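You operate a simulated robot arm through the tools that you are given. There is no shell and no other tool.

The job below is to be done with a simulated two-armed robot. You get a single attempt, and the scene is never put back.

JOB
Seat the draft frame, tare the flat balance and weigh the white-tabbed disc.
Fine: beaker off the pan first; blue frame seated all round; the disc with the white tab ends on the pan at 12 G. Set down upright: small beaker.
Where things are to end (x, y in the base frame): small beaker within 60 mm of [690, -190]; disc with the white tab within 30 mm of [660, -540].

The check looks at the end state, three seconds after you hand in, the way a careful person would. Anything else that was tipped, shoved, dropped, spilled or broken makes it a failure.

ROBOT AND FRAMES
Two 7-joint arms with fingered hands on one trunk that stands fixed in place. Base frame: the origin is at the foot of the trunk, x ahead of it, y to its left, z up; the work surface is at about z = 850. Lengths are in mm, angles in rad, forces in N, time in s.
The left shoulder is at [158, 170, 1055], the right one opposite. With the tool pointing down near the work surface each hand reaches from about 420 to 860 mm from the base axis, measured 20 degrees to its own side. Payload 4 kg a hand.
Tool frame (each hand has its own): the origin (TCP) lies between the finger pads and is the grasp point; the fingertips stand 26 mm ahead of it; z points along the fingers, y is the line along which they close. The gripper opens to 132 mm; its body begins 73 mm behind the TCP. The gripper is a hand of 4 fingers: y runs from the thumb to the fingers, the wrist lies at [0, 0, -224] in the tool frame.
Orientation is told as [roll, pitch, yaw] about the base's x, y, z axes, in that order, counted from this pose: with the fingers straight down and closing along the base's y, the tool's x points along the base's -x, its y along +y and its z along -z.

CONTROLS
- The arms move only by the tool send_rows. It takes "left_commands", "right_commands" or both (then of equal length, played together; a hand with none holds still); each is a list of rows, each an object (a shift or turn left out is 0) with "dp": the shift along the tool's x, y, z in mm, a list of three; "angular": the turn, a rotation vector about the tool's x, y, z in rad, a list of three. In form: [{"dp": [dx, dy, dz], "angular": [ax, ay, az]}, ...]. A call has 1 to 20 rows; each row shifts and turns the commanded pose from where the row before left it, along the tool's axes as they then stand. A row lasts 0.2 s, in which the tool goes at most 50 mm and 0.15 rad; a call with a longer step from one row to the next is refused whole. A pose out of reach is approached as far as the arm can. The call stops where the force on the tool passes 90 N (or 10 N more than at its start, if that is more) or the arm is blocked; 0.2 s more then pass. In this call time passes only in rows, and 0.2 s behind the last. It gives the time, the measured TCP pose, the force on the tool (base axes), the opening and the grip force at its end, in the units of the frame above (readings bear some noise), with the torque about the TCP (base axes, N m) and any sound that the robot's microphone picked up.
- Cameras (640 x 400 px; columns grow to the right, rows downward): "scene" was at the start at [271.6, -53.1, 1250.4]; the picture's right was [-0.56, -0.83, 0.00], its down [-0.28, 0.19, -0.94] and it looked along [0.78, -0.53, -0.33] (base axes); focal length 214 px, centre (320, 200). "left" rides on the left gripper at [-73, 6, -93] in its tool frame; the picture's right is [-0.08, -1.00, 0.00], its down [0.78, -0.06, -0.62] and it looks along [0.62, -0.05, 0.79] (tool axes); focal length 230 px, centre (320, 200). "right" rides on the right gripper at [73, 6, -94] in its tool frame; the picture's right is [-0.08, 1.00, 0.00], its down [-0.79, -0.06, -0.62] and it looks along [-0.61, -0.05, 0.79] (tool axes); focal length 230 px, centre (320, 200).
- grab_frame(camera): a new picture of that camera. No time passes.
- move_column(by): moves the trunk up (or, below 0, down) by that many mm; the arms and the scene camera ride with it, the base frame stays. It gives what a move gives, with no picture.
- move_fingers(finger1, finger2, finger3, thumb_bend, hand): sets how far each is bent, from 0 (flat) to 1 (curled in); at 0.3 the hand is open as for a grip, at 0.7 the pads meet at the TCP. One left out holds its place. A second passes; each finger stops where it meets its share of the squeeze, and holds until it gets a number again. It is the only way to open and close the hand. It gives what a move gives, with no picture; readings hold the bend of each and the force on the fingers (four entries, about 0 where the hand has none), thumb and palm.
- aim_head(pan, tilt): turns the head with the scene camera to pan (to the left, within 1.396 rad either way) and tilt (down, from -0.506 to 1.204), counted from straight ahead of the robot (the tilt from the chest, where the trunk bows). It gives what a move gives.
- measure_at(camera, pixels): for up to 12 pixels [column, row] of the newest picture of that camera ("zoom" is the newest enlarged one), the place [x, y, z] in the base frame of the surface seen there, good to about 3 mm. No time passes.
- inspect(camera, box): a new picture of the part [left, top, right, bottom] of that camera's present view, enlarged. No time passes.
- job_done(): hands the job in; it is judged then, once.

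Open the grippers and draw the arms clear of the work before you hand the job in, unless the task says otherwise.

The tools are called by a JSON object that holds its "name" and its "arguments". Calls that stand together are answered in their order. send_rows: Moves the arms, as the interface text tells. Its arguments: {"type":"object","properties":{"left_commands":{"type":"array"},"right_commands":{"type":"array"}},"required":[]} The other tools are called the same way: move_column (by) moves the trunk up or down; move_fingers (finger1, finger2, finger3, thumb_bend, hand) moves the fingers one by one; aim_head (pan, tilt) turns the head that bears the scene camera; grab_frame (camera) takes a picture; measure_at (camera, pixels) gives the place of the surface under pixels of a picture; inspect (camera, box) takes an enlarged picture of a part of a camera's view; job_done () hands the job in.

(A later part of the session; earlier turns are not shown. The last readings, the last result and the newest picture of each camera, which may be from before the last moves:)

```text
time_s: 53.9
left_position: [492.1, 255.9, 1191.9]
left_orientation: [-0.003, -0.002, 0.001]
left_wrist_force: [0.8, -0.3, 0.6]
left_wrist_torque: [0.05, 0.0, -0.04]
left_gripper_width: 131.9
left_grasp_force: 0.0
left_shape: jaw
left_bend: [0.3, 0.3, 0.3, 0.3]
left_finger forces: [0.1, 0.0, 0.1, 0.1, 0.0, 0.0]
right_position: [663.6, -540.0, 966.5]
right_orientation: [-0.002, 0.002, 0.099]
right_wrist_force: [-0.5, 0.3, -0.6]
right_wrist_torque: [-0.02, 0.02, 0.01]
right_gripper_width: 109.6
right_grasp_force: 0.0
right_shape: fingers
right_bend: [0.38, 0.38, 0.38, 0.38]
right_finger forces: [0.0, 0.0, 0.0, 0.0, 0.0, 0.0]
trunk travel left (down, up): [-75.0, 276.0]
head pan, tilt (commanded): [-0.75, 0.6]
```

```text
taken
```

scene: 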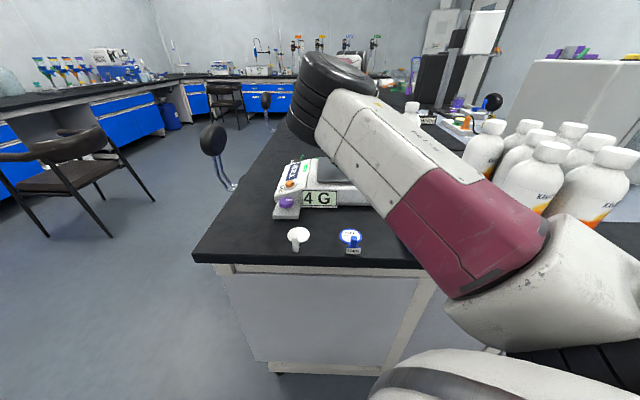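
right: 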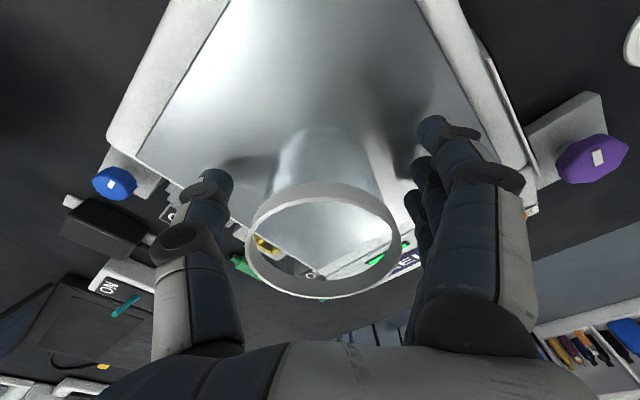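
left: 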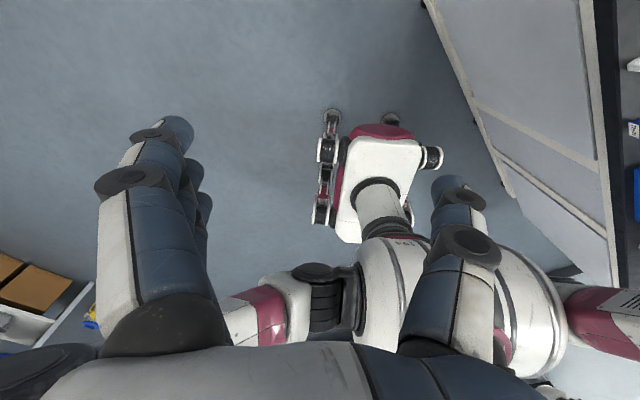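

The display reads 34 G again, so the beaker stands freely on the pan. With the fingers open around it, I rise 9 mm and tilt the hand 0.5 rad about the closing axis (wrist toward the robot) for the new grasp.

{"name": "send_rows", "arguments": {"right_commands": [{"dp": [0, 0, -9]}, {"angular": [0, -0.1, 0]}, {"angular": [0, -0.1, 0]}, {"angular": [0, -0.1, 0]}, {"angular": [0, -0.1, 0]}, {"angular": [0, -0.1, 0]}]}}

{"name": "grab_frame", "arguments": {"camera": "right"}}

{"name": "grab_frame", "arguments": {"camera": "scene"}}

```text
time_s: 55.3
left_position: [492.5, 256.8, 1191.8]
left_orientation: [-0.002, -0.004, 0.002]
left_wrist_force: [-0.1, -0.4, 0.2]
left_wrist_torque: [-0.02, 0.01, 0.0]
left_gripper_width: 131.8
left_grasp_force: 0.1
left_shape: jaw
left_bend: [0.3, 0.3, 0.3, 0.3]
left_finger forces: [0.0, 0.1, 0.1, 0.1, 0.1, 0.0]
right_position: [662.2, -541.5, 975.0]
right_orientation: [-0.003, -0.501, 0.099]
right_wrist_force: [0.2, 0.3, 1.2]
right_wrist_torque: [0.02, 0.01, -0.02]
right_gripper_width: 109.5
right_grasp_force: 0.0
right_shape: fingers
right_bend: [0.38, 0.38, 0.38, 0.38]
right_finger forces: [0.0, 0.0, 0.0, 0.1, 0.1, 0.1]
trunk travel left (down, up): [-75.0, 276.0]
head pan, tilt (commanded): [-0.75, 0.6]
```

```text
taken
```

right: 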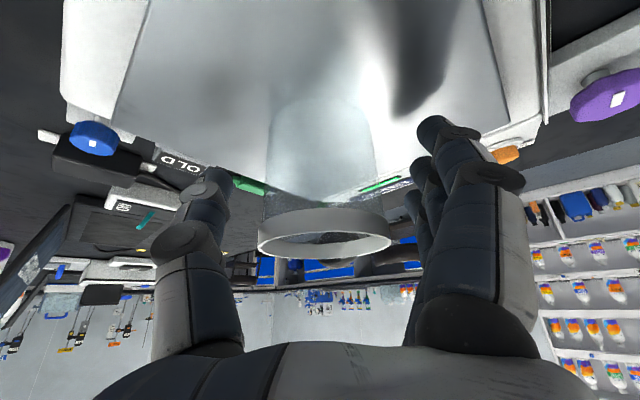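

```text
taken
```

scene: 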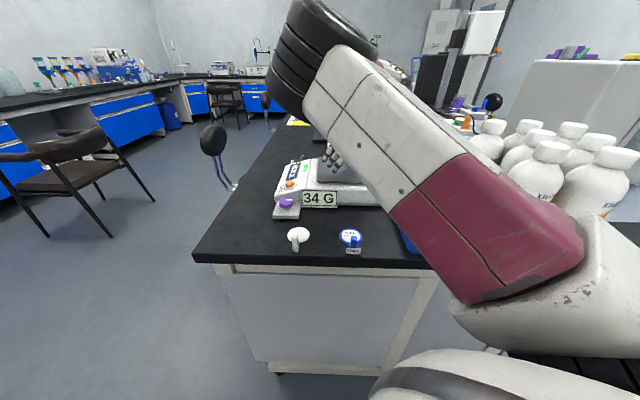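

The beaker stands centred between the tilted fingers and the display stays at 34 G. I close gradually.

{"name": "move_fingers", "arguments": {"hand": "right", "finger1": 0.5, "finger2": 0.5, "finger3": 0.5, "thumb_bend": 0.5}}

{"name": "move_fingers", "arguments": {"hand": "right", "finger1": 0.57, "finger2": 0.57, "finger3": 0.57, "thumb_bend": 0.57}}

{"name": "grab_frame", "arguments": {"camera": "right"}}

```text
time_s: 56.3
left_position: [492.9, 257.5, 1191.4]
left_orientation: [-0.001, -0.003, 0.001]
left_wrist_force: [0.2, 0.4, -0.5]
left_wrist_torque: [0.02, -0.06, -0.02]
left_gripper_width: 131.9
left_grasp_force: 0.0
left_shape: jaw
left_bend: [0.3, 0.3, 0.3, 0.3]
left_finger forces: [0.1, 0.0, 0.1, 0.1, 0.0, 0.0]
right_position: [662.6, -541.5, 974.1]
right_orientation: [-0.001, -0.498, 0.098]
right_wrist_force: [0.2, 0.5, -0.2]
right_wrist_torque: [-0.03, 0.01, 0.0]
right_gripper_width: 71.6
right_grasp_force: 0.0
right_shape: fingers
right_bend: [0.5, 0.5, 0.5, 0.5]
right_finger forces: [0.0, 0.0, 0.0, 0.0, 0.0, 0.1]
trunk travel left (down, up): [-75.0, 276.0]
head pan, tilt (commanded): [-0.75, 0.6]
```

```text
time_s: 57.3
left_position: [493.5, 256.2, 1190.6]
left_orientation: [-0.003, -0.001, 0.002]
left_wrist_force: [-0.7, 0.1, 0.1]
left_wrist_torque: [0.01, -0.01, 0.02]
left_gripper_width: 131.6
left_grasp_force: 0.0
left_shape: jaw
left_bend: [0.3, 0.3, 0.3, 0.3]
left_finger forces: [0.1, 0.1, 0.0, 0.1, 0.0, 0.0]
right_position: [662.2, -541.8, 973.9]
right_orientation: [-0.002, -0.498, 0.098]
right_wrist_force: [0.6, -0.1, -0.3]
right_wrist_torque: [-0.01, 0.03, 0.0]
right_gripper_width: 57.8
right_grasp_force: 3.1
right_shape: fingers
right_bend: [0.54, 0.53, 0.56, 0.55]
right_finger forces: [1.1, 2.0, 0.1, 0.0, 2.9, 0.0]
trunk travel left (down, up): [-75.0, 276.0]
head pan, tilt (commanded): [-0.75, 0.6]
```

```text
taken
```

right: 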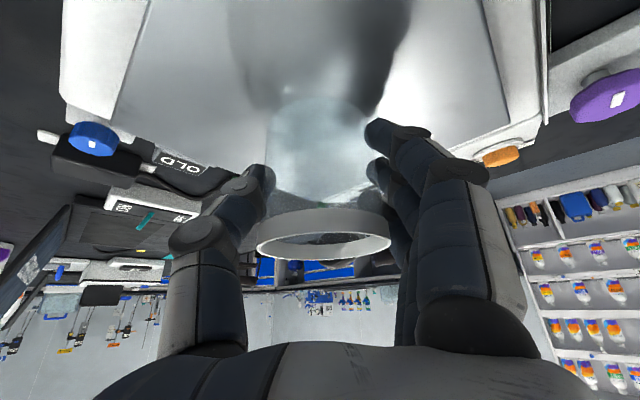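

Light contact of 3 N, beaker still upright. I firm up the grip.

{"name": "move_fingers", "arguments": {"hand": "right", "finger1": 0.6, "finger2": 0.6, "finger3": 0.62, "thumb_bend": 0.6}}

{"name": "send_rows", "arguments": {"right_commands": [{"dp": [4.8, 0, -8.8]}, {"dp": [9.6, 0, -17.6]}, {"dp": [14.4, 0, -26.4]}, {"dp": [14.4, 0, -26.4]}]}}

{"name": "grab_frame", "arguments": {"camera": "right"}}

{"name": "grab_frame", "arguments": {"camera": "scene"}}

```text
time_s: 58.3
left_position: [492.6, 255.6, 1191.0]
left_orientation: [-0.004, -0.002, 0.002]
left_wrist_force: [0.7, -0.1, 1.4]
left_wrist_torque: [0.0, 0.0, -0.02]
left_gripper_width: 131.8
left_grasp_force: 0.0
left_shape: jaw
left_bend: [0.3, 0.3, 0.3, 0.3]
left_finger forces: [0.0, 0.0, 0.0, 0.0, 0.0, 0.0]
right_position: [662.8, -541.1, 974.3]
right_orientation: [-0.001, -0.497, 0.099]
right_wrist_force: [0.3, -0.4, 0.6]
right_wrist_torque: [0.01, 0.01, -0.02]
right_gripper_width: 56.4
right_grasp_force: 7.9
right_shape: fingers
right_bend: [0.55, 0.54, 0.59, 0.56]
right_finger forces: [3.2, 4.0, 1.5, 0.0, 8.6, 0.0]
trunk travel left (down, up): [-75.0, 276.0]
head pan, tilt (commanded): [-0.75, 0.6]
```

```text
time_s: 59.3
left_position: [491.8, 256.6, 1190.9]
left_orientation: [0.0, -0.003, 0.002]
left_wrist_force: [-0.8, 0.8, 0.1]
left_wrist_torque: [-0.01, -0.02, 0.0]
left_gripper_width: 131.7
left_grasp_force: 0.0
left_shape: jaw
left_bend: [0.3, 0.3, 0.3, 0.3]
left_finger forces: [0.0, 0.0, 0.1, 0.0, 0.1, 0.0]
right_position: [586.2, -549.8, 1024.8]
right_orientation: [-0.001, -0.499, 0.098]
right_wrist_force: [-0.3, -0.2, -1.1]
right_wrist_torque: [0.02, -0.01, -0.01]
right_gripper_width: 56.2
right_grasp_force: 8.7
right_shape: fingers
right_bend: [0.55, 0.54, 0.59, 0.56]
right_finger forces: [3.1, 4.0, 1.5, 0.0, 8.5, 0.1]
trunk travel left (down, up): [-75.0, 276.0]
head pan, tilt (commanded): [-0.75, 0.6]
```

```text
taken
```

right: 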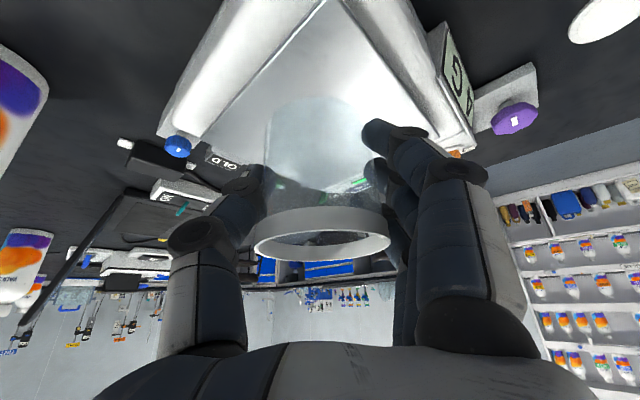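

```text
taken
```

scene: 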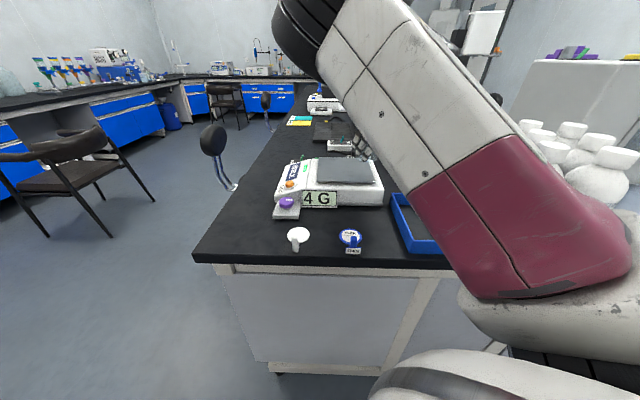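

The beaker is lifted (display 4 G) and upright in the tilted hand, though my lift direction carried it 76 mm toward the robot. I'll rise and move toward y≈-400, then turn about the vertical so the fingers point to +y.

{"name": "send_rows", "arguments": {"right_commands": [{"dp": [-17.8, 36.5, -7.4]}, {"dp": [-17.8, 36.5, -7.4]}, {"dp": [-17.8, 36.5, -7.4]}, {"dp": [-17.8, 36.5, -7.4]}, {"angular": [-0.067, 0, -0.123]}, {"angular": [-0.067, 0, -0.123]}, {"angular": [-0.067, 0, -0.123]}, {"angular": [-0.067, 0, -0.123]}, {"angular": [-0.067, 0, -0.123]}, {"angular": [-0.067, 0, -0.123]}, {"angular": [-0.067, 0, -0.123]}, {"angular": [-0.067, 0, -0.123]}, {"angular": [-0.067, 0, -0.123]}, {"angular": [-0.067, 0, -0.123]}, {"angular": [-0.067, 0, -0.123]}]}}

{"name": "grab_frame", "arguments": {"camera": "right"}}

{"name": "grab_frame", "arguments": {"camera": "scene"}}

```text
time_s: 62.5
left_position: [492.7, 256.6, 1191.1]
left_orientation: [-0.003, -0.002, 0.002]
left_wrist_force: [0.4, 0.5, 0.3]
left_wrist_torque: [0.02, -0.02, -0.01]
left_gripper_width: 131.8
left_grasp_force: 0.0
left_shape: jaw
left_bend: [0.3, 0.3, 0.3, 0.3]
left_finger forces: [0.0, 0.0, 0.0, 0.1, 0.1, 0.0]
right_position: [621.2, -399.3, 1080.0]
right_orientation: [0.002, -0.497, 1.642]
right_wrist_force: [1.0, 0.2, -0.4]
right_wrist_torque: [0.0, 0.0, 0.0]
right_gripper_width: 55.9
right_grasp_force: 8.6
right_shape: fingers
right_bend: [0.56, 0.54, 0.6, 0.57]
right_finger forces: [3.3, 4.0, 1.4, 0.1, 8.4, 0.0]
trunk travel left (down, up): [-75.0, 276.0]
head pan, tilt (commanded): [-0.75, 0.6]
```

```text
taken
```

right: 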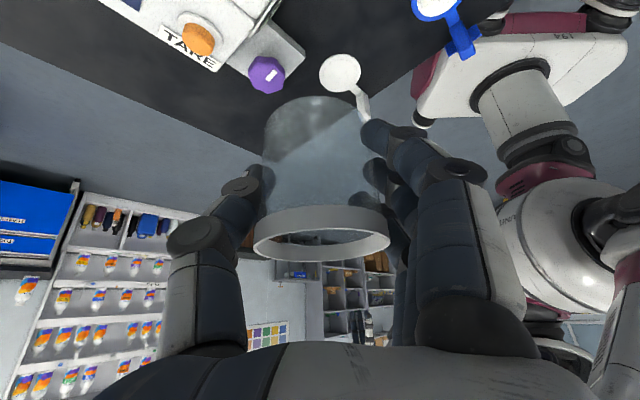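

```text
taken
```

scene: 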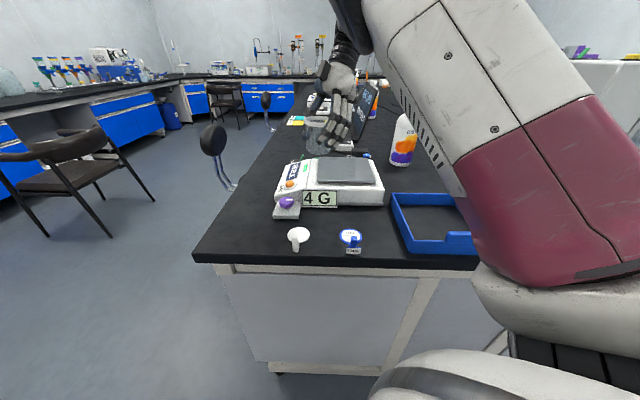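

The beaker hangs upright with the fingers pointing toward +y. I move closer to the destination, then raise the trunk 150 mm as in the tested posture.

{"name": "send_rows", "arguments": {"right_commands": [{"dp": [-16.1, -8.7, 39.1]}, {"dp": [-16.1, -8.7, 39.1]}, {"dp": [-16.1, -8.7, 39.1]}]}}

{"name": "move_column", "arguments": {"by": 150}}

```text
time_s: 63.3
left_position: [493.2, 256.7, 1190.7]
left_orientation: [-0.002, 0.0, 0.001]
left_wrist_force: [0.9, 0.5, 0.2]
left_wrist_torque: [-0.01, 0.03, -0.02]
left_gripper_width: 132.0
left_grasp_force: 0.0
left_shape: jaw
left_bend: [0.3, 0.3, 0.3, 0.3]
left_finger forces: [0.0, 0.0, 0.0, 0.1, 0.1, 0.0]
right_position: [640.8, -297.0, 1001.6]
right_orientation: [0.003, -0.498, 1.641]
right_wrist_force: [-0.7, 0.1, -0.5]
right_wrist_torque: [0.01, 0.02, 0.0]
right_gripper_width: 55.9
right_grasp_force: 8.5
right_shape: fingers
right_bend: [0.56, 0.54, 0.6, 0.57]
right_finger forces: [3.1, 3.8, 1.3, 0.0, 8.3, 0.0]
trunk travel left (down, up): [-75.0, 276.0]
head pan, tilt (commanded): [-0.75, 0.6]
```

```text
time_s: 65.0
left_position: [493.7, 256.7, 1341.6]
left_orientation: [-0.002, 0.0, 0.003]
left_wrist_force: [-0.1, 0.0, -0.7]
left_wrist_torque: [-0.04, 0.03, 0.0]
left_gripper_width: 131.8
left_grasp_force: 0.2
left_shape: jaw
left_bend: [0.3, 0.3, 0.3, 0.3]
left_finger forces: [0.1, 0.0, 0.1, 0.0, 0.1, 0.0]
right_position: [640.3, -298.2, 1149.7]
right_orientation: [0.004, -0.498, 1.637]
right_wrist_force: [-0.7, 0.1, -0.6]
right_wrist_torque: [-0.02, 0.01, 0.03]
right_gripper_width: 55.9
right_grasp_force: 8.0
right_shape: fingers
right_bend: [0.56, 0.54, 0.6, 0.57]
right_finger forces: [3.2, 4.0, 1.3, 0.0, 8.1, 0.1]
trunk travel left (down, up): [-225.0, 126.0]
head pan, tilt (commanded): [-0.75, 0.6]
```

No deviation after the trunk move. Now I carry the beaker down to about [690,-195,960].

{"name": "send_rows", "arguments": {"right_commands": [{"dp": [0.6, -9.5, 35.7]}, {"dp": [0.6, -9.5, 35.7]}, {"dp": [0.6, -9.5, 35.7]}, {"dp": [0.6, -9.5, 35.7]}, {"dp": [0.6, -9.5, 35.7]}, {"dp": [0.6, -9.5, 35.7]}, {"dp": [0, 0, 0]}]}}

{"name": "grab_frame", "arguments": {"camera": "right"}}

{"name": "grab_frame", "arguments": {"camera": "scene"}}

```text
time_s: 66.6
left_position: [491.5, 256.5, 1342.0]
left_orientation: [-0.002, -0.001, 0.002]
left_wrist_force: [0.0, -0.4, -0.2]
left_wrist_torque: [-0.01, -0.03, 0.05]
left_gripper_width: 131.7
left_grasp_force: 0.2
left_shape: jaw
left_bend: [0.3, 0.3, 0.3, 0.3]
left_finger forces: [0.1, 0.1, 0.1, 0.0, 0.0, 0.1]
right_position: [688.9, -196.0, 963.2]
right_orientation: [0.001, -0.498, 1.639]
right_wrist_force: [0.2, -0.1, 0.3]
right_wrist_torque: [0.02, -0.02, 0.0]
right_gripper_width: 55.5
right_grasp_force: 8.1
right_shape: fingers
right_bend: [0.56, 0.54, 0.6, 0.57]
right_finger forces: [3.1, 3.9, 1.3, 0.0, 8.0, 0.0]
trunk travel left (down, up): [-225.0, 126.0]
head pan, tilt (commanded): [-0.75, 0.6]
```

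```text
taken
```

right: 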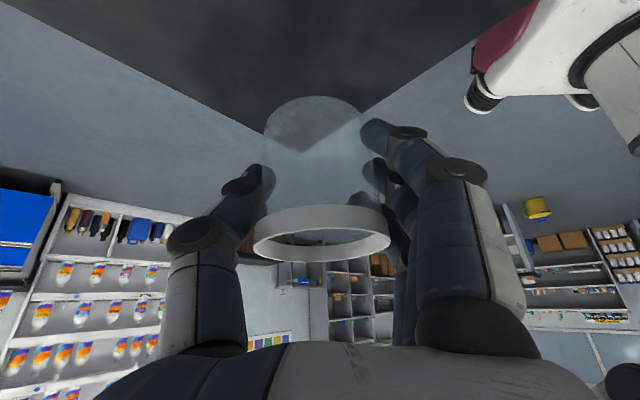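

```text
taken
```

scene: 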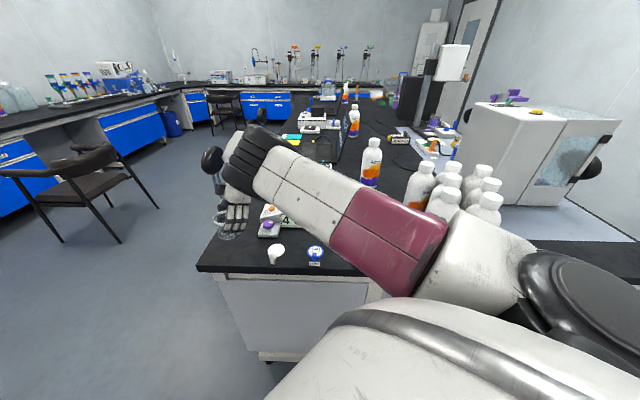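

The beaker is over the table near its corner: the edges run from (0,5) to (265,130) and from (480,40) to (365,110). I'll measure these edges to be sure that the base will rest wholly on the table.

{"name": "measure_at", "arguments": {"camera": "right", "pixels": [[260, 122], [250, 122], [200, 94], [100, 48], [366, 100], [376, 95], [410, 75], [460, 45], [313, 100], [313, 80], [270, 100]]}}

{"name": "inspect", "arguments": {"camera": "scene", "box": [180, 180, 320, 290]}}

```text
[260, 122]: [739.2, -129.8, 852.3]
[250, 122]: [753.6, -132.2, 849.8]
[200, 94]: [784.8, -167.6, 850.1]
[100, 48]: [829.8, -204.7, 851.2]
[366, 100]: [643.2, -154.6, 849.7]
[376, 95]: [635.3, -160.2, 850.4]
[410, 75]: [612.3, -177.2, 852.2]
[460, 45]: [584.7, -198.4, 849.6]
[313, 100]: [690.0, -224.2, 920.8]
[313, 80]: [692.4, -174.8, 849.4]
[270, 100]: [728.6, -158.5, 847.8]
```

```text
3.64 times, centred on (250, 235) of scene
```

zoom: 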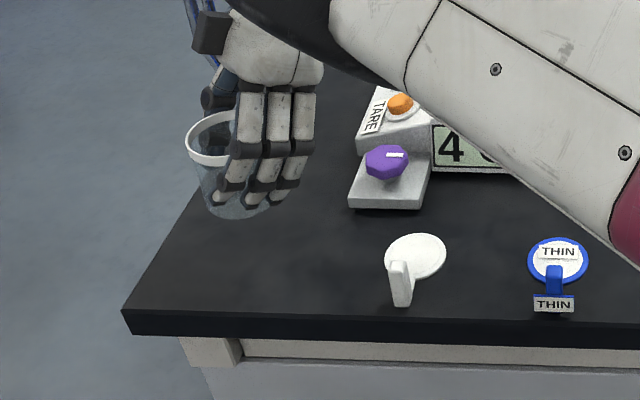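

The spot lies about 60–80 mm inside both table edges, so a 31 mm radius base is safe there. I lower 56 mm straight down, then finish with small steps.

{"name": "send_rows", "arguments": {"right_commands": [{"dp": [13.3, 0, 24.6]}, {"dp": [9, 0, 16.7]}, {"dp": [4.3, 0, 7.9]}]}}

{"name": "inspect", "arguments": {"camera": "scene", "box": [180, 180, 320, 290]}}

{"name": "grab_frame", "arguments": {"camera": "right"}}

```text
time_s: 67.4
left_position: [493.4, 256.7, 1342.5]
left_orientation: [0.0, -0.002, 0.002]
left_wrist_force: [0.3, 0.3, 0.6]
left_wrist_torque: [0.06, 0.01, 0.0]
left_gripper_width: 131.6
left_grasp_force: 0.1
left_shape: jaw
left_bend: [0.3, 0.3, 0.3, 0.3]
left_finger forces: [0.0, 0.1, 0.1, 0.0, 0.0, 0.1]
right_position: [691.5, -195.9, 906.8]
right_orientation: [0.0, -0.499, 1.642]
right_wrist_force: [-0.2, -0.2, -0.3]
right_wrist_torque: [0.01, 0.04, 0.01]
right_gripper_width: 55.7
right_grasp_force: 8.4
right_shape: fingers
right_bend: [0.56, 0.54, 0.6, 0.57]
right_finger forces: [3.1, 3.9, 1.4, 0.1, 8.0, 0.0]
trunk travel left (down, up): [-225.0, 126.0]
head pan, tilt (commanded): [-0.75, 0.6]
```

```text
3.64 times, centred on (250, 235) of scene
```

zoom: 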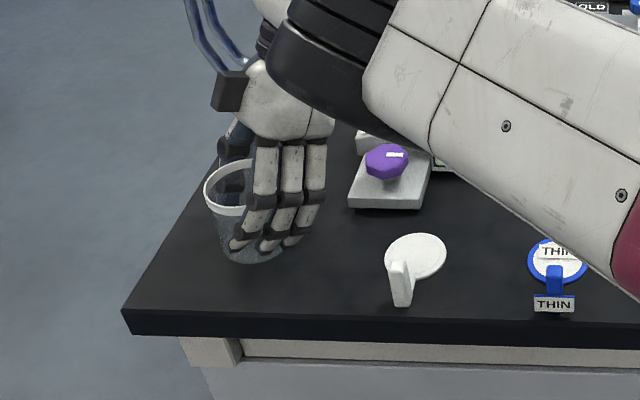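

```text
taken
```

right: 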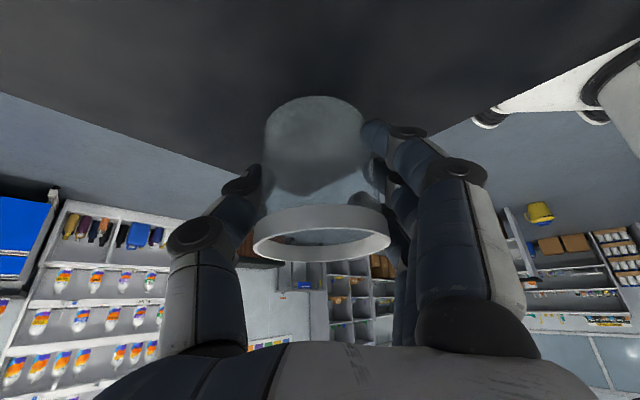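

About 8 mm remains by estimate. I lower in 2 mm rows, watching the vertical force.

{"name": "send_rows", "arguments": {"right_commands": [{"dp": [0.95, 0, 1.76]}, {"dp": [0.95, 0, 1.76]}, {"dp": [0.7, 0, 1.3]}]}}

{"name": "send_rows", "arguments": {"right_commands": [{"dp": [0.5, 0, 0.9]}]}}

```text
time_s: 68.2
left_position: [492.9, 255.0, 1342.1]
left_orientation: [0.0, -0.001, 0.003]
left_wrist_force: [0.2, 0.4, -0.3]
left_wrist_torque: [-0.02, 0.0, -0.01]
left_gripper_width: 131.8
left_grasp_force: 0.0
left_shape: jaw
left_bend: [0.3, 0.3, 0.3, 0.3]
left_finger forces: [0.1, 0.1, 0.1, 0.1, 0.0, 0.1]
right_position: [691.2, -195.5, 901.5]
right_orientation: [0.001, -0.499, 1.641]
right_wrist_force: [-0.3, 1.4, -1.2]
right_wrist_torque: [0.01, -0.01, -0.08]
right_gripper_width: 55.8
right_grasp_force: 7.7
right_shape: fingers
right_bend: [0.56, 0.54, 0.6, 0.57]
right_finger forces: [3.1, 3.9, 1.2, 0.1, 8.0, 0.0]
trunk travel left (down, up): [-225.0, 126.0]
head pan, tilt (commanded): [-0.75, 0.6]
```

```text
time_s: 68.6
left_position: [493.0, 256.6, 1340.7]
left_orientation: [-0.001, -0.002, 0.002]
left_wrist_force: [0.4, -0.8, -0.6]
left_wrist_torque: [-0.04, 0.0, -0.06]
left_gripper_width: 132.1
left_grasp_force: 0.0
left_shape: jaw
left_bend: [0.3, 0.3, 0.3, 0.3]
left_finger forces: [0.1, 0.1, 0.0, 0.0, 0.0, 0.0]
right_position: [691.0, -196.1, 900.3]
right_orientation: [0.001, -0.498, 1.642]
right_wrist_force: [0.5, 0.1, -0.6]
right_wrist_torque: [0.0, -0.02, 0.01]
right_gripper_width: 55.6
right_grasp_force: 7.8
right_shape: fingers
right_bend: [0.56, 0.54, 0.6, 0.57]
right_finger forces: [3.1, 3.9, 1.4, 0.0, 8.1, 0.0]
trunk travel left (down, up): [-225.0, 126.0]
head pan, tilt (commanded): [-0.75, 0.6]
```

Still no clear contact force. I continue in 1 mm steps.

{"name": "send_rows", "arguments": {"right_commands": [{"dp": [0.5, 0, 0.9]}]}}

{"name": "send_rows", "arguments": {"right_commands": [{"dp": [0.5, 0, 0.9]}]}}

{"name": "inspect", "arguments": {"camera": "scene", "box": [210, 190, 300, 260]}}

```text
time_s: 69.0
left_position: [491.5, 256.6, 1341.8]
left_orientation: [-0.003, -0.001, 0.002]
left_wrist_force: [-0.1, -0.4, -0.3]
left_wrist_torque: [0.02, 0.02, 0.0]
left_gripper_width: 131.6
left_grasp_force: 0.1
left_shape: jaw
left_bend: [0.3, 0.3, 0.3, 0.3]
left_finger forces: [0.0, 0.0, 0.0, 0.0, 0.1, 0.0]
right_position: [689.4, -197.1, 898.6]
right_orientation: [0.0, -0.497, 1.64]
right_wrist_force: [0.3, -0.9, -0.7]
right_wrist_torque: [-0.01, 0.02, 0.01]
right_gripper_width: 55.8
right_grasp_force: 8.5
right_shape: fingers
right_bend: [0.56, 0.54, 0.6, 0.57]
right_finger forces: [3.0, 3.9, 1.3, 0.1, 7.9, 0.0]
trunk travel left (down, up): [-225.0, 126.0]
head pan, tilt (commanded): [-0.75, 0.6]
```

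```text
time_s: 69.4
left_position: [493.5, 255.9, 1340.7]
left_orientation: [-0.001, -0.002, 0.001]
left_wrist_force: [-0.3, -0.6, 0.1]
left_wrist_torque: [-0.02, 0.02, 0.01]
left_gripper_width: 131.9
left_grasp_force: 0.1
left_shape: jaw
left_bend: [0.3, 0.3, 0.3, 0.3]
left_finger forces: [0.0, 0.0, 0.1, 0.0, 0.0, 0.1]
right_position: [689.4, -195.4, 898.6]
right_orientation: [0.0, -0.497, 1.642]
right_wrist_force: [0.0, -0.2, -0.2]
right_wrist_torque: [0.02, 0.02, -0.02]
right_gripper_width: 56.0
right_grasp_force: 7.9
right_shape: fingers
right_bend: [0.56, 0.54, 0.6, 0.57]
right_finger forces: [3.2, 3.9, 1.3, 0.1, 8.2, 0.0]
trunk travel left (down, up): [-225.0, 126.0]
head pan, tilt (commanded): [-0.75, 0.6]
```

```text
5.71 times, centred on (255, 225) of scene
```

zoom: 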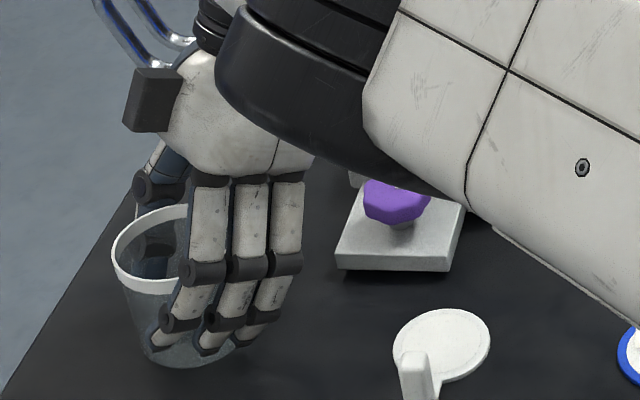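

It still looks a hair above the table. I continue with two more 1 mm steps.

{"name": "send_rows", "arguments": {"right_commands": [{"dp": [0.5, 0, 0.9]}]}}

{"name": "send_rows", "arguments": {"right_commands": [{"dp": [0.5, 0, 0.9]}]}}

{"name": "send_rows", "arguments": {"right_commands": [{"dp": [0.5, 0, 0.9]}]}}

```text
time_s: 69.8
left_position: [492.5, 256.1, 1340.4]
left_orientation: [-0.001, -0.002, 0.002]
left_wrist_force: [-0.6, -0.3, -0.4]
left_wrist_torque: [-0.03, 0.0, 0.03]
left_gripper_width: 132.0
left_grasp_force: 0.1
left_shape: jaw
left_bend: [0.3, 0.3, 0.3, 0.3]
left_finger forces: [0.1, 0.0, 0.0, 0.0, 0.0, 0.0]
right_position: [690.3, -194.2, 897.4]
right_orientation: [0.001, -0.496, 1.641]
right_wrist_force: [0.7, 1.0, 1.5]
right_wrist_torque: [-0.02, 0.04, 0.02]
right_gripper_width: 55.6
right_grasp_force: 9.2
right_shape: fingers
right_bend: [0.56, 0.55, 0.6, 0.57]
right_finger forces: [3.5, 3.9, 1.6, 0.0, 8.6, 0.0]
trunk travel left (down, up): [-225.0, 126.0]
head pan, tilt (commanded): [-0.75, 0.6]
```

```text
time_s: 70.2
left_position: [491.4, 256.9, 1341.7]
left_orientation: [-0.001, -0.001, 0.002]
left_wrist_force: [0.8, 0.2, 0.9]
left_wrist_torque: [-0.05, 0.01, -0.02]
left_gripper_width: 131.8
left_grasp_force: 0.1
left_shape: jaw
left_bend: [0.3, 0.3, 0.3, 0.3]
left_finger forces: [0.1, 0.1, 0.1, 0.1, 0.1, 0.1]
right_position: [690.1, -195.1, 896.5]
right_orientation: [-0.002, -0.498, 1.641]
right_wrist_force: [0.6, 0.2, 5.5]
right_wrist_torque: [-0.03, 0.08, -0.01]
right_gripper_width: 55.5
right_grasp_force: 10.1
right_shape: fingers
right_bend: [0.56, 0.55, 0.6, 0.57]
right_finger forces: [4.1, 4.0, 1.6, 0.0, 9.7, 0.0]
trunk travel left (down, up): [-225.0, 126.0]
head pan, tilt (commanded): [-0.75, 0.6]
```

```text
time_s: 70.6
left_position: [491.6, 256.0, 1341.8]
left_orientation: [-0.003, -0.003, 0.002]
left_wrist_force: [-0.1, 0.6, 0.2]
left_wrist_torque: [0.01, 0.02, -0.02]
left_gripper_width: 132.0
left_grasp_force: 0.0
left_shape: jaw
left_bend: [0.3, 0.3, 0.3, 0.3]
left_finger forces: [0.0, 0.0, 0.0, 0.0, 0.0, 0.1]
right_position: [688.6, -194.6, 895.2]
right_orientation: [-0.001, -0.498, 1.641]
right_wrist_force: [0.2, 0.6, 8.7]
right_wrist_torque: [-0.02, 0.12, 0.02]
right_gripper_width: 55.7
right_grasp_force: 10.0
right_shape: fingers
right_bend: [0.56, 0.55, 0.6, 0.57]
right_finger forces: [4.6, 4.3, 1.8, 0.1, 9.9, 0.1]
trunk travel left (down, up): [-225.0, 126.0]
head pan, tilt (commanded): [-0.75, 0.6]
```

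The force rose to 8.7 N, so the beaker's base is on the table. I ease up 1.5 mm and then open the fingers gently.

{"name": "send_rows", "arguments": {"right_commands": [{"dp": [-0.75, 0, -1.4]}]}}

{"name": "move_fingers", "arguments": {"hand": "right", "finger1": 0.5, "finger2": 0.49, "finger3": 0.53, "thumb_bend": 0.5}}

{"name": "grab_frame", "arguments": {"camera": "right"}}

{"name": "inspect", "arguments": {"camera": "scene", "box": [200, 180, 310, 265]}}

```text
time_s: 71.0
left_position: [491.8, 256.5, 1340.4]
left_orientation: [0.0, -0.001, 0.002]
left_wrist_force: [-0.4, 0.6, -0.4]
left_wrist_torque: [-0.01, -0.01, -0.03]
left_gripper_width: 131.8
left_grasp_force: 0.1
left_shape: jaw
left_bend: [0.3, 0.3, 0.3, 0.3]
left_finger forces: [0.0, 0.0, 0.0, 0.1, 0.1, 0.1]
right_position: [690.2, -195.9, 895.5]
right_orientation: [-0.001, -0.498, 1.64]
right_wrist_force: [1.3, 0.6, 5.7]
right_wrist_torque: [-0.03, 0.14, -0.02]
right_gripper_width: 55.5
right_grasp_force: 10.1
right_shape: fingers
right_bend: [0.56, 0.55, 0.6, 0.57]
right_finger forces: [4.2, 4.2, 1.9, 0.1, 9.7, 0.0]
trunk travel left (down, up): [-225.0, 126.0]
head pan, tilt (commanded): [-0.75, 0.6]
```

```text
time_s: 72.0
left_position: [491.5, 257.6, 1340.9]
left_orientation: [-0.001, -0.001, 0.002]
left_wrist_force: [0.2, 0.2, 0.1]
left_wrist_torque: [0.03, -0.04, 0.02]
left_gripper_width: 131.9
left_grasp_force: 0.1
left_shape: jaw
left_bend: [0.3, 0.3, 0.3, 0.3]
left_finger forces: [0.1, 0.0, 0.1, 0.0, 0.0, 0.0]
right_position: [689.5, -195.7, 895.8]
right_orientation: [0.001, -0.499, 1.641]
right_wrist_force: [-0.2, 0.2, -0.1]
right_wrist_torque: [-0.01, -0.02, -0.01]
right_gripper_width: 70.0
right_grasp_force: 0.0
right_shape: fingers
right_bend: [0.5, 0.49, 0.53, 0.5]
right_finger forces: [0.1, 0.0, 0.0, 0.1, 0.0, 0.0]
trunk travel left (down, up): [-225.0, 126.0]
head pan, tilt (commanded): [-0.75, 0.6]
```

```text
taken
```

right: 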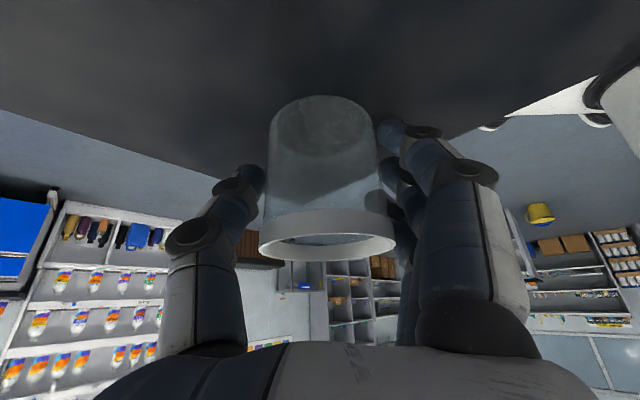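

```text
4.71 times, centred on (255, 222) of scene
```

zoom: 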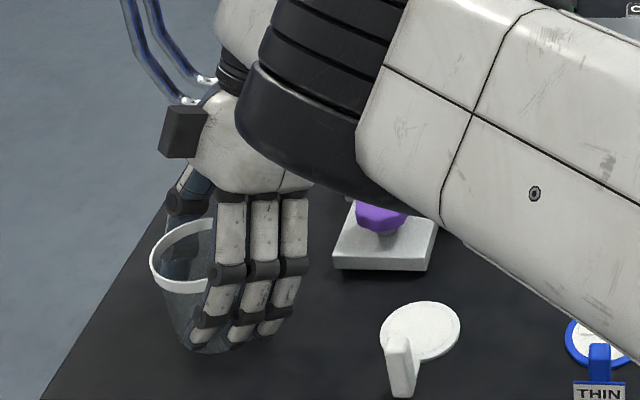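

The beaker stands released (grip 0). I open further and withdraw along the hand's own axis, up and toward -y.

{"name": "move_fingers", "arguments": {"hand": "right", "finger1": 0.35, "finger2": 0.35, "finger3": 0.35, "thumb_bend": 0.35}}

{"name": "send_rows", "arguments": {"right_commands": [{"dp": [0, 0, -15]}, {"dp": [0, 0, -30]}, {"dp": [0, 0, -40]}, {"dp": [0, 0, -40]}, {"dp": [0, 0, -40]}]}}

{"name": "grab_frame", "arguments": {"camera": "right"}}

{"name": "grab_frame", "arguments": {"camera": "scene"}}

```text
time_s: 73.0
left_position: [492.3, 255.9, 1341.6]
left_orientation: [-0.001, 0.0, 0.002]
left_wrist_force: [0.1, -0.1, 0.0]
left_wrist_torque: [0.05, 0.05, -0.01]
left_gripper_width: 132.0
left_grasp_force: 0.0
left_shape: jaw
left_bend: [0.3, 0.3, 0.3, 0.3]
left_finger forces: [0.0, 0.0, 0.1, 0.1, 0.1, 0.0]
right_position: [689.1, -194.7, 895.7]
right_orientation: [0.001, -0.497, 1.64]
right_wrist_force: [-0.3, -0.1, 0.8]
right_wrist_torque: [0.0, -0.01, -0.03]
right_gripper_width: 119.3
right_grasp_force: 0.0
right_shape: fingers
right_bend: [0.35, 0.35, 0.35, 0.35]
right_finger forces: [0.1, 0.1, 0.0, 0.0, 0.0, 0.0]
trunk travel left (down, up): [-225.0, 126.0]
head pan, tilt (commanded): [-0.75, 0.6]
```

```text
time_s: 74.2
left_position: [492.1, 257.2, 1342.2]
left_orientation: [-0.001, -0.003, 0.003]
left_wrist_force: [-0.2, -0.2, 0.7]
left_wrist_torque: [0.03, 0.0, 0.01]
left_gripper_width: 131.6
left_grasp_force: 0.2
left_shape: jaw
left_bend: [0.3, 0.3, 0.3, 0.3]
left_finger forces: [0.0, 0.0, 0.1, 0.0, 0.0, 0.0]
right_position: [694.1, -274.4, 1041.0]
right_orientation: [0.001, -0.497, 1.64]
right_wrist_force: [-1.0, -1.0, -0.2]
right_wrist_torque: [-0.03, -0.02, -0.03]
right_gripper_width: 119.6
right_grasp_force: 0.0
right_shape: fingers
right_bend: [0.35, 0.35, 0.35, 0.35]
right_finger forces: [0.1, 0.1, 0.0, 0.0, 0.1, 0.1]
trunk travel left (down, up): [-225.0, 126.0]
head pan, tilt (commanded): [-0.75, 0.6]
```

```text
taken
```

right: 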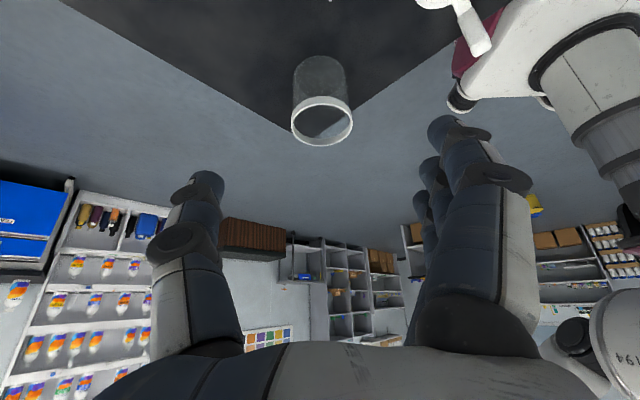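

```text
taken
```

scene: 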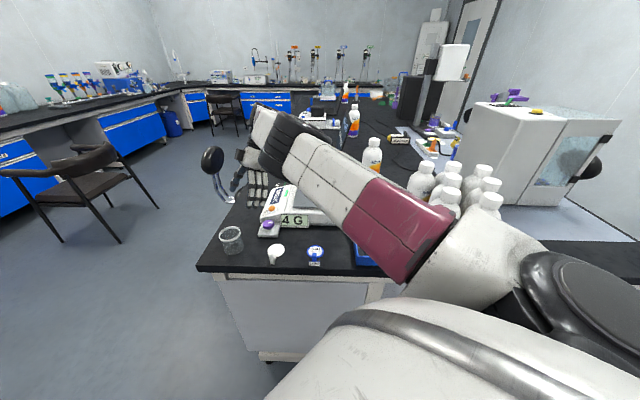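

The beaker stands upright on the table at (232,240) in the scene view. Now I straighten the hand and turn to yaw 0.785, so that it will close across the frame's near wall, moving away from the beaker.

{"name": "send_rows", "arguments": {"right_commands": [{"dp": [11.9, 41.3, -14.1]}, {"dp": [11.9, 41.3, -14.1]}, {"dp": [11.9, 41.3, -14.1]}, {"angular": [0, 0.1, 0]}, {"angular": [0, 0.1, 0]}, {"angular": [0, 0.1, 0]}, {"angular": [0, 0.1, 0]}, {"angular": [0, 0.097, 0]}, {"angular": [0, 0, 0.1425]}, {"angular": [0, 0, 0.1425]}, {"angular": [0, 0, 0.1425]}, {"angular": [0, 0, 0.1425]}, {"angular": [0, 0, 0.1425]}, {"angular": [0, 0, 0.1425]}]}}

{"name": "move_column", "arguments": {"by": -75}}

{"name": "inspect", "arguments": {"camera": "scene", "box": [190, 170, 350, 280]}}

```text
time_s: 77.2
left_position: [493.3, 256.9, 1341.4]
left_orientation: [-0.004, -0.004, 0.002]
left_wrist_force: [-1.2, -0.9, -0.4]
left_wrist_torque: [0.01, 0.01, -0.02]
left_gripper_width: 132.1
left_grasp_force: 0.1
left_shape: jaw
left_bend: [0.3, 0.3, 0.3, 0.3]
left_finger forces: [0.0, 0.0, 0.0, 0.0, 0.1, 0.0]
right_position: [569.8, -356.4, 1057.2]
right_orientation: [0.026, -0.026, 0.73]
right_wrist_force: [-0.1, 0.4, 0.8]
right_wrist_torque: [-0.01, -0.01, -0.03]
right_gripper_width: 119.7
right_grasp_force: 0.1
right_shape: fingers
right_bend: [0.35, 0.35, 0.35, 0.35]
right_finger forces: [0.1, 0.0, 0.0, 0.0, 0.0, 0.0]
trunk travel left (down, up): [-225.0, 126.0]
head pan, tilt (commanded): [-0.75, 0.6]
```

```text
time_s: 78.3
left_position: [491.6, 256.9, 1268.5]
left_orientation: [-0.002, -0.007, 0.003]
left_wrist_force: [-0.1, -1.4, -0.5]
left_wrist_torque: [0.01, -0.03, -0.01]
left_gripper_width: 131.7
left_grasp_force: 0.0
left_shape: jaw
left_bend: [0.3, 0.3, 0.3, 0.3]
left_finger forces: [0.0, 0.1, 0.0, 0.0, 0.0, 0.1]
right_position: [565.1, -353.1, 978.8]
right_orientation: [0.035, -0.022, 0.731]
right_wrist_force: [0.0, -0.5, -0.1]
right_wrist_torque: [0.02, 0.0, -0.01]
right_gripper_width: 119.8
right_grasp_force: 0.1
right_shape: fingers
right_bend: [0.35, 0.35, 0.35, 0.35]
right_finger forces: [0.1, 0.1, 0.1, 0.1, 0.0, 0.0]
trunk travel left (down, up): [-150.0, 201.0]
head pan, tilt (commanded): [-0.75, 0.6]
```

```text
3.64 times, centred on (270, 225) of scene
```

zoom: 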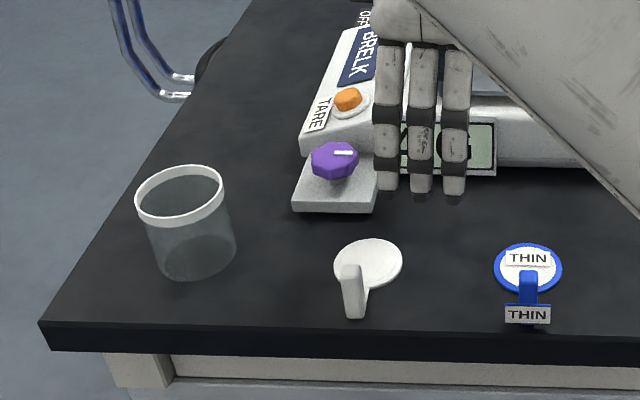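

The beaker stands fine at (190,225) in the zoom. I'll verify its position and move the hand to above the frame's handle.

{"name": "measure_at", "arguments": {"camera": "zoom", "pixels": [[140, 195], [224, 200], [180, 172], [180, 225], [195, 270]]}}

{"name": "send_rows", "arguments": {"right_commands": [{"dp": [20, 5, -30]}, {"dp": [39.8, 8.7, -10]}, {"dp": [39.8, 8.7, -10]}, {"dp": [39.8, 8.7, -5]}, {"dp": [39.8, 8.7, -5]}, {"dp": [39.8, 8.7, -5]}, {"dp": [39.8, 8.7, 0]}, {"dp": [39.8, 8.7, 0]}]}}

{"name": "grab_frame", "arguments": {"camera": "right"}}

{"name": "grab_frame", "arguments": {"camera": "scene"}}

```text
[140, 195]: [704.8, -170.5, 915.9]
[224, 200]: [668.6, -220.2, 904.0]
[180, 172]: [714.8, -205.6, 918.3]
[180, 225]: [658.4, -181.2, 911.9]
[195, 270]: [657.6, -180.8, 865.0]
```

```text
time_s: 80.1
left_position: [492.1, 255.8, 1267.3]
left_orientation: [-0.001, -0.003, 0.002]
left_wrist_force: [0.2, -0.1, -0.3]
left_wrist_torque: [-0.02, -0.04, 0.01]
left_gripper_width: 131.9
left_grasp_force: 0.1
left_shape: jaw
left_bend: [0.3, 0.3, 0.3, 0.3]
left_finger forces: [0.0, 0.1, 0.1, 0.0, 0.0, 0.0]
right_position: [318.7, -499.7, 1050.2]
right_orientation: [-0.002, -0.001, 0.787]
right_wrist_force: [-0.5, 0.3, 0.2]
right_wrist_torque: [-0.02, 0.0, 0.02]
right_gripper_width: 119.6
right_grasp_force: 0.0
right_shape: fingers
right_bend: [0.35, 0.35, 0.35, 0.35]
right_finger forces: [0.1, 0.0, 0.0, 0.1, 0.1, 0.0]
trunk travel left (down, up): [-150.0, 201.0]
head pan, tilt (commanded): [-0.75, 0.6]
```

```text
taken
```

right: 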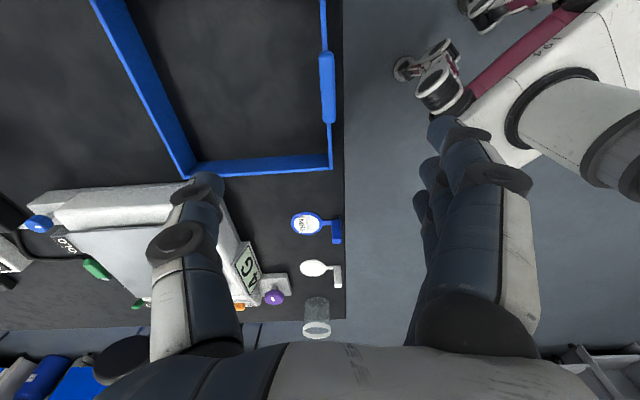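

```text
taken
```

scene: 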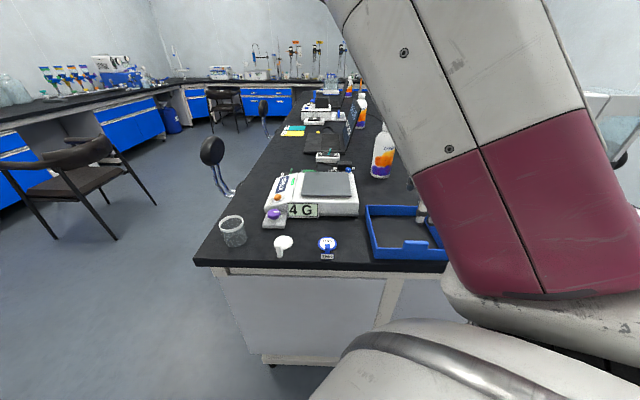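

The frame's near wall runs down the image at column ≈327 with the handle between rows 50 and 125. I'll measure the handle and the wall precisely.

{"name": "inspect", "arguments": {"camera": "right", "box": [270, 0, 390, 180]}}

{"name": "measure_at", "arguments": {"camera": "right", "pixels": [[327, 55], [327, 120], [327, 88], [321, 88], [333, 88], [323, 20], [330, 150], [328, 163], [187, 175], [260, 162], [100, 5], [155, 95]]}}

```text
2.22 times, centred on (330, 90) of right
```

zoom: 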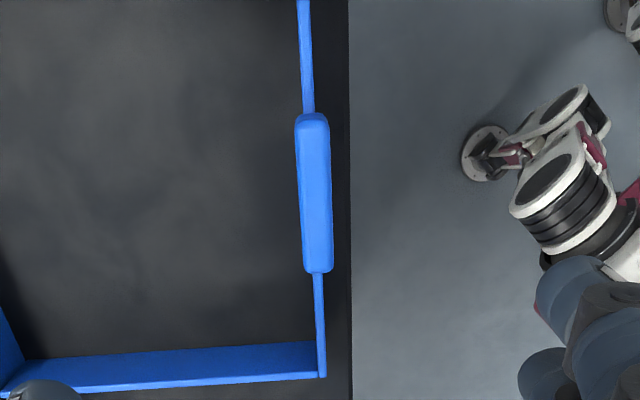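

```text
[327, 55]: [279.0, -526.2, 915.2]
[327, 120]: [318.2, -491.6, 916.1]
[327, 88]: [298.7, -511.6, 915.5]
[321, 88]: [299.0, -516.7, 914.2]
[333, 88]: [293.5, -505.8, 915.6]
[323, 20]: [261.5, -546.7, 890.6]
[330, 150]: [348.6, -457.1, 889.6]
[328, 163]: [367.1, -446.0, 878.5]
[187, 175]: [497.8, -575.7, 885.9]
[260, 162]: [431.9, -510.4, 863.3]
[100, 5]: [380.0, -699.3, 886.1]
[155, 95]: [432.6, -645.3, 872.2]
```

The handle's centre is about [298.5,-510.5], top z≈915.5, about 13 mm thick; the frame centre is about [366,-577] and the pan centre about [660,-541]. I align the hand over the handle and descend partway.

{"name": "send_rows", "arguments": {"right_commands": [{"dp": [21.9, 6.7, 20]}, {"dp": [0, 0, 35]}, {"dp": [0, 0, 35]}]}}

{"name": "grab_frame", "arguments": {"camera": "right"}}

```text
time_s: 80.9
left_position: [493.7, 255.8, 1265.8]
left_orientation: [0.001, -0.001, 0.001]
left_wrist_force: [0.7, 0.4, 0.2]
left_wrist_torque: [0.01, 0.0, -0.01]
left_gripper_width: 132.1
left_grasp_force: 0.0
left_shape: jaw
left_bend: [0.3, 0.3, 0.3, 0.3]
left_finger forces: [0.0, 0.0, 0.0, 0.0, 0.0, 0.1]
right_position: [298.2, -510.3, 960.1]
right_orientation: [0.001, 0.001, 0.786]
right_wrist_force: [0.3, -0.4, 0.2]
right_wrist_torque: [-0.01, -0.02, -0.01]
right_gripper_width: 119.8
right_grasp_force: 0.1
right_shape: fingers
right_bend: [0.35, 0.35, 0.35, 0.35]
right_finger forces: [0.0, 0.1, 0.0, 0.0, 0.0, 0.0]
trunk travel left (down, up): [-150.0, 201.0]
head pan, tilt (commanded): [-0.75, 0.6]
```

```text
taken
```

right: 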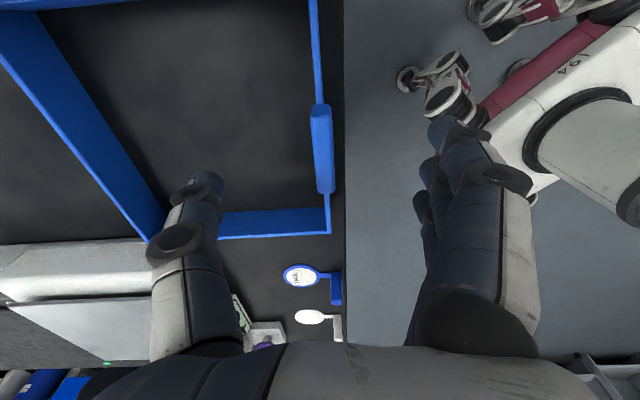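

The handle appears at (322,148). I re-measure its ends from this closer view.

{"name": "measure_at", "arguments": {"camera": "right", "pixels": [[320, 108], [325, 188], [322, 150], [314, 150], [330, 150], [326, 180], [320, 115], [330, 228], [314, 40], [316, 140], [160, 225]]}}

{"name": "inspect", "arguments": {"camera": "right", "box": [270, 80, 380, 250]}}

```text
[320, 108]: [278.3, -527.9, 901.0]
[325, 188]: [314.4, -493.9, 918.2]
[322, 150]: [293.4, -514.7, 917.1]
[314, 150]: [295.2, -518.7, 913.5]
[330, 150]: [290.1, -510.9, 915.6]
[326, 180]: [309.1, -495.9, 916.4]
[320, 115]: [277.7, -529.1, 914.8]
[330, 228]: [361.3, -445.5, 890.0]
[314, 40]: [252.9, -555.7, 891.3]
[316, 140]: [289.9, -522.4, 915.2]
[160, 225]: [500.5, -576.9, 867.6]
```

```text
2.35 times, centred on (325, 165) of right
```

zoom: 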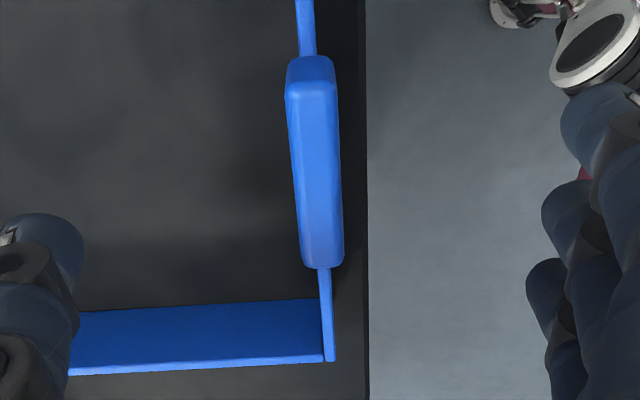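

The handle's axis is within 1–2 mm of the TCP. I descend to z≈903, where the pads sit on the handle's sides.

{"name": "send_rows", "arguments": {"right_commands": [{"dp": [1, 0, 25]}, {"dp": [1, 1, 20]}, {"dp": [0, 0, 12]}]}}

{"name": "grab_frame", "arguments": {"camera": "right"}}

```text
time_s: 81.7
left_position: [493.0, 256.1, 1266.8]
left_orientation: [-0.002, -0.002, 0.001]
left_wrist_force: [-0.1, -0.5, -0.5]
left_wrist_torque: [0.0, 0.02, 0.0]
left_gripper_width: 131.8
left_grasp_force: 0.0
left_shape: jaw
left_bend: [0.3, 0.3, 0.3, 0.3]
left_finger forces: [0.0, 0.1, 0.0, 0.1, 0.0, 0.0]
right_position: [294.7, -510.8, 904.1]
right_orientation: [-0.001, 0.001, 0.785]
right_wrist_force: [-1.0, 0.6, -0.5]
right_wrist_torque: [-0.02, 0.0, -0.01]
right_gripper_width: 119.8
right_grasp_force: 0.1
right_shape: fingers
right_bend: [0.35, 0.35, 0.35, 0.35]
right_finger forces: [0.0, 0.0, 0.0, 0.0, 0.0, 0.0]
trunk travel left (down, up): [-150.0, 201.0]
head pan, tilt (commanded): [-0.75, 0.6]
```

```text
taken
```

right: 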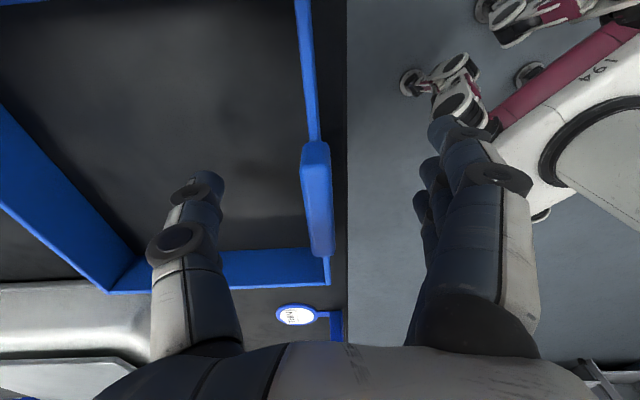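

The handle stands between thumb and fingers at (317,200). I close in stages.

{"name": "move_fingers", "arguments": {"hand": "right", "finger1": 0.58, "finger2": 0.58, "finger3": 0.58, "thumb_bend": 0.58}}

{"name": "grab_frame", "arguments": {"camera": "right"}}

```text
time_s: 82.7
left_position: [492.0, 255.2, 1267.2]
left_orientation: [-0.003, -0.002, 0.001]
left_wrist_force: [0.0, -0.2, -0.4]
left_wrist_torque: [-0.01, 0.01, 0.01]
left_gripper_width: 131.8
left_grasp_force: 0.1
left_shape: jaw
left_bend: [0.3, 0.3, 0.3, 0.3]
left_finger forces: [0.0, 0.0, 0.1, 0.0, 0.1, 0.0]
right_position: [295.1, -511.1, 904.0]
right_orientation: [0.0, 0.001, 0.784]
right_wrist_force: [0.1, 0.3, -0.2]
right_wrist_torque: [0.0, 0.0, 0.02]
right_gripper_width: 49.1
right_grasp_force: 0.1
right_shape: fingers
right_bend: [0.57, 0.57, 0.57, 0.57]
right_finger forces: [0.0, 0.1, 0.0, 0.1, 0.1, 0.1]
trunk travel left (down, up): [-150.0, 201.0]
head pan, tilt (commanded): [-0.75, 0.6]
```

```text
taken
```

right: 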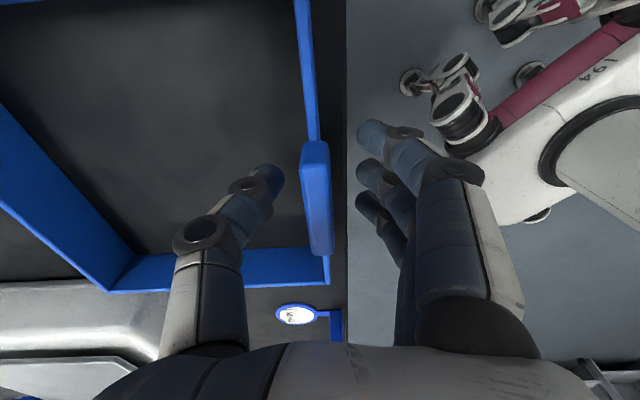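

Nothing touched yet at 49 mm width. I close further to contact.

{"name": "move_fingers", "arguments": {"hand": "right", "finger1": 0.66, "finger2": 0.66, "finger3": 0.66, "thumb_bend": 0.66}}

{"name": "grab_frame", "arguments": {"camera": "right"}}

```text
time_s: 83.7
left_position: [492.5, 256.0, 1266.4]
left_orientation: [-0.002, -0.002, 0.003]
left_wrist_force: [-0.1, -0.5, -0.1]
left_wrist_torque: [-0.03, 0.0, 0.04]
left_gripper_width: 132.0
left_grasp_force: 0.0
left_shape: jaw
left_bend: [0.3, 0.3, 0.3, 0.3]
left_finger forces: [0.0, 0.0, 0.1, 0.0, 0.1, 0.1]
right_position: [295.8, -509.6, 904.9]
right_orientation: [-0.002, 0.001, 0.785]
right_wrist_force: [0.0, -0.1, -0.4]
right_wrist_torque: [0.03, -0.01, 0.02]
right_gripper_width: 23.6
right_grasp_force: 0.1
right_shape: fingers
right_bend: [0.66, 0.66, 0.66, 0.66]
right_finger forces: [0.0, 0.1, 0.0, 0.0, 0.2, 0.0]
trunk travel left (down, up): [-150.0, 201.0]
head pan, tilt (commanded): [-0.75, 0.6]
```

```text
taken
```

right: 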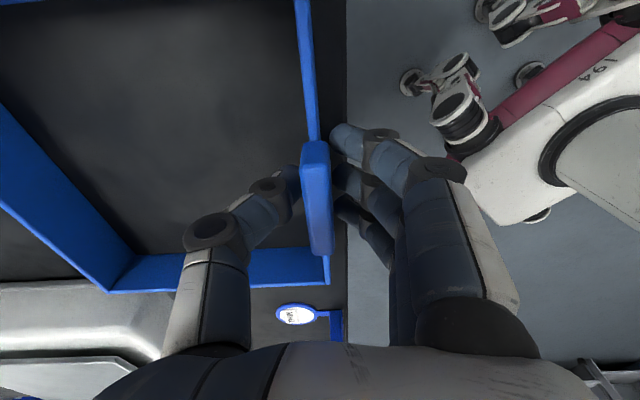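

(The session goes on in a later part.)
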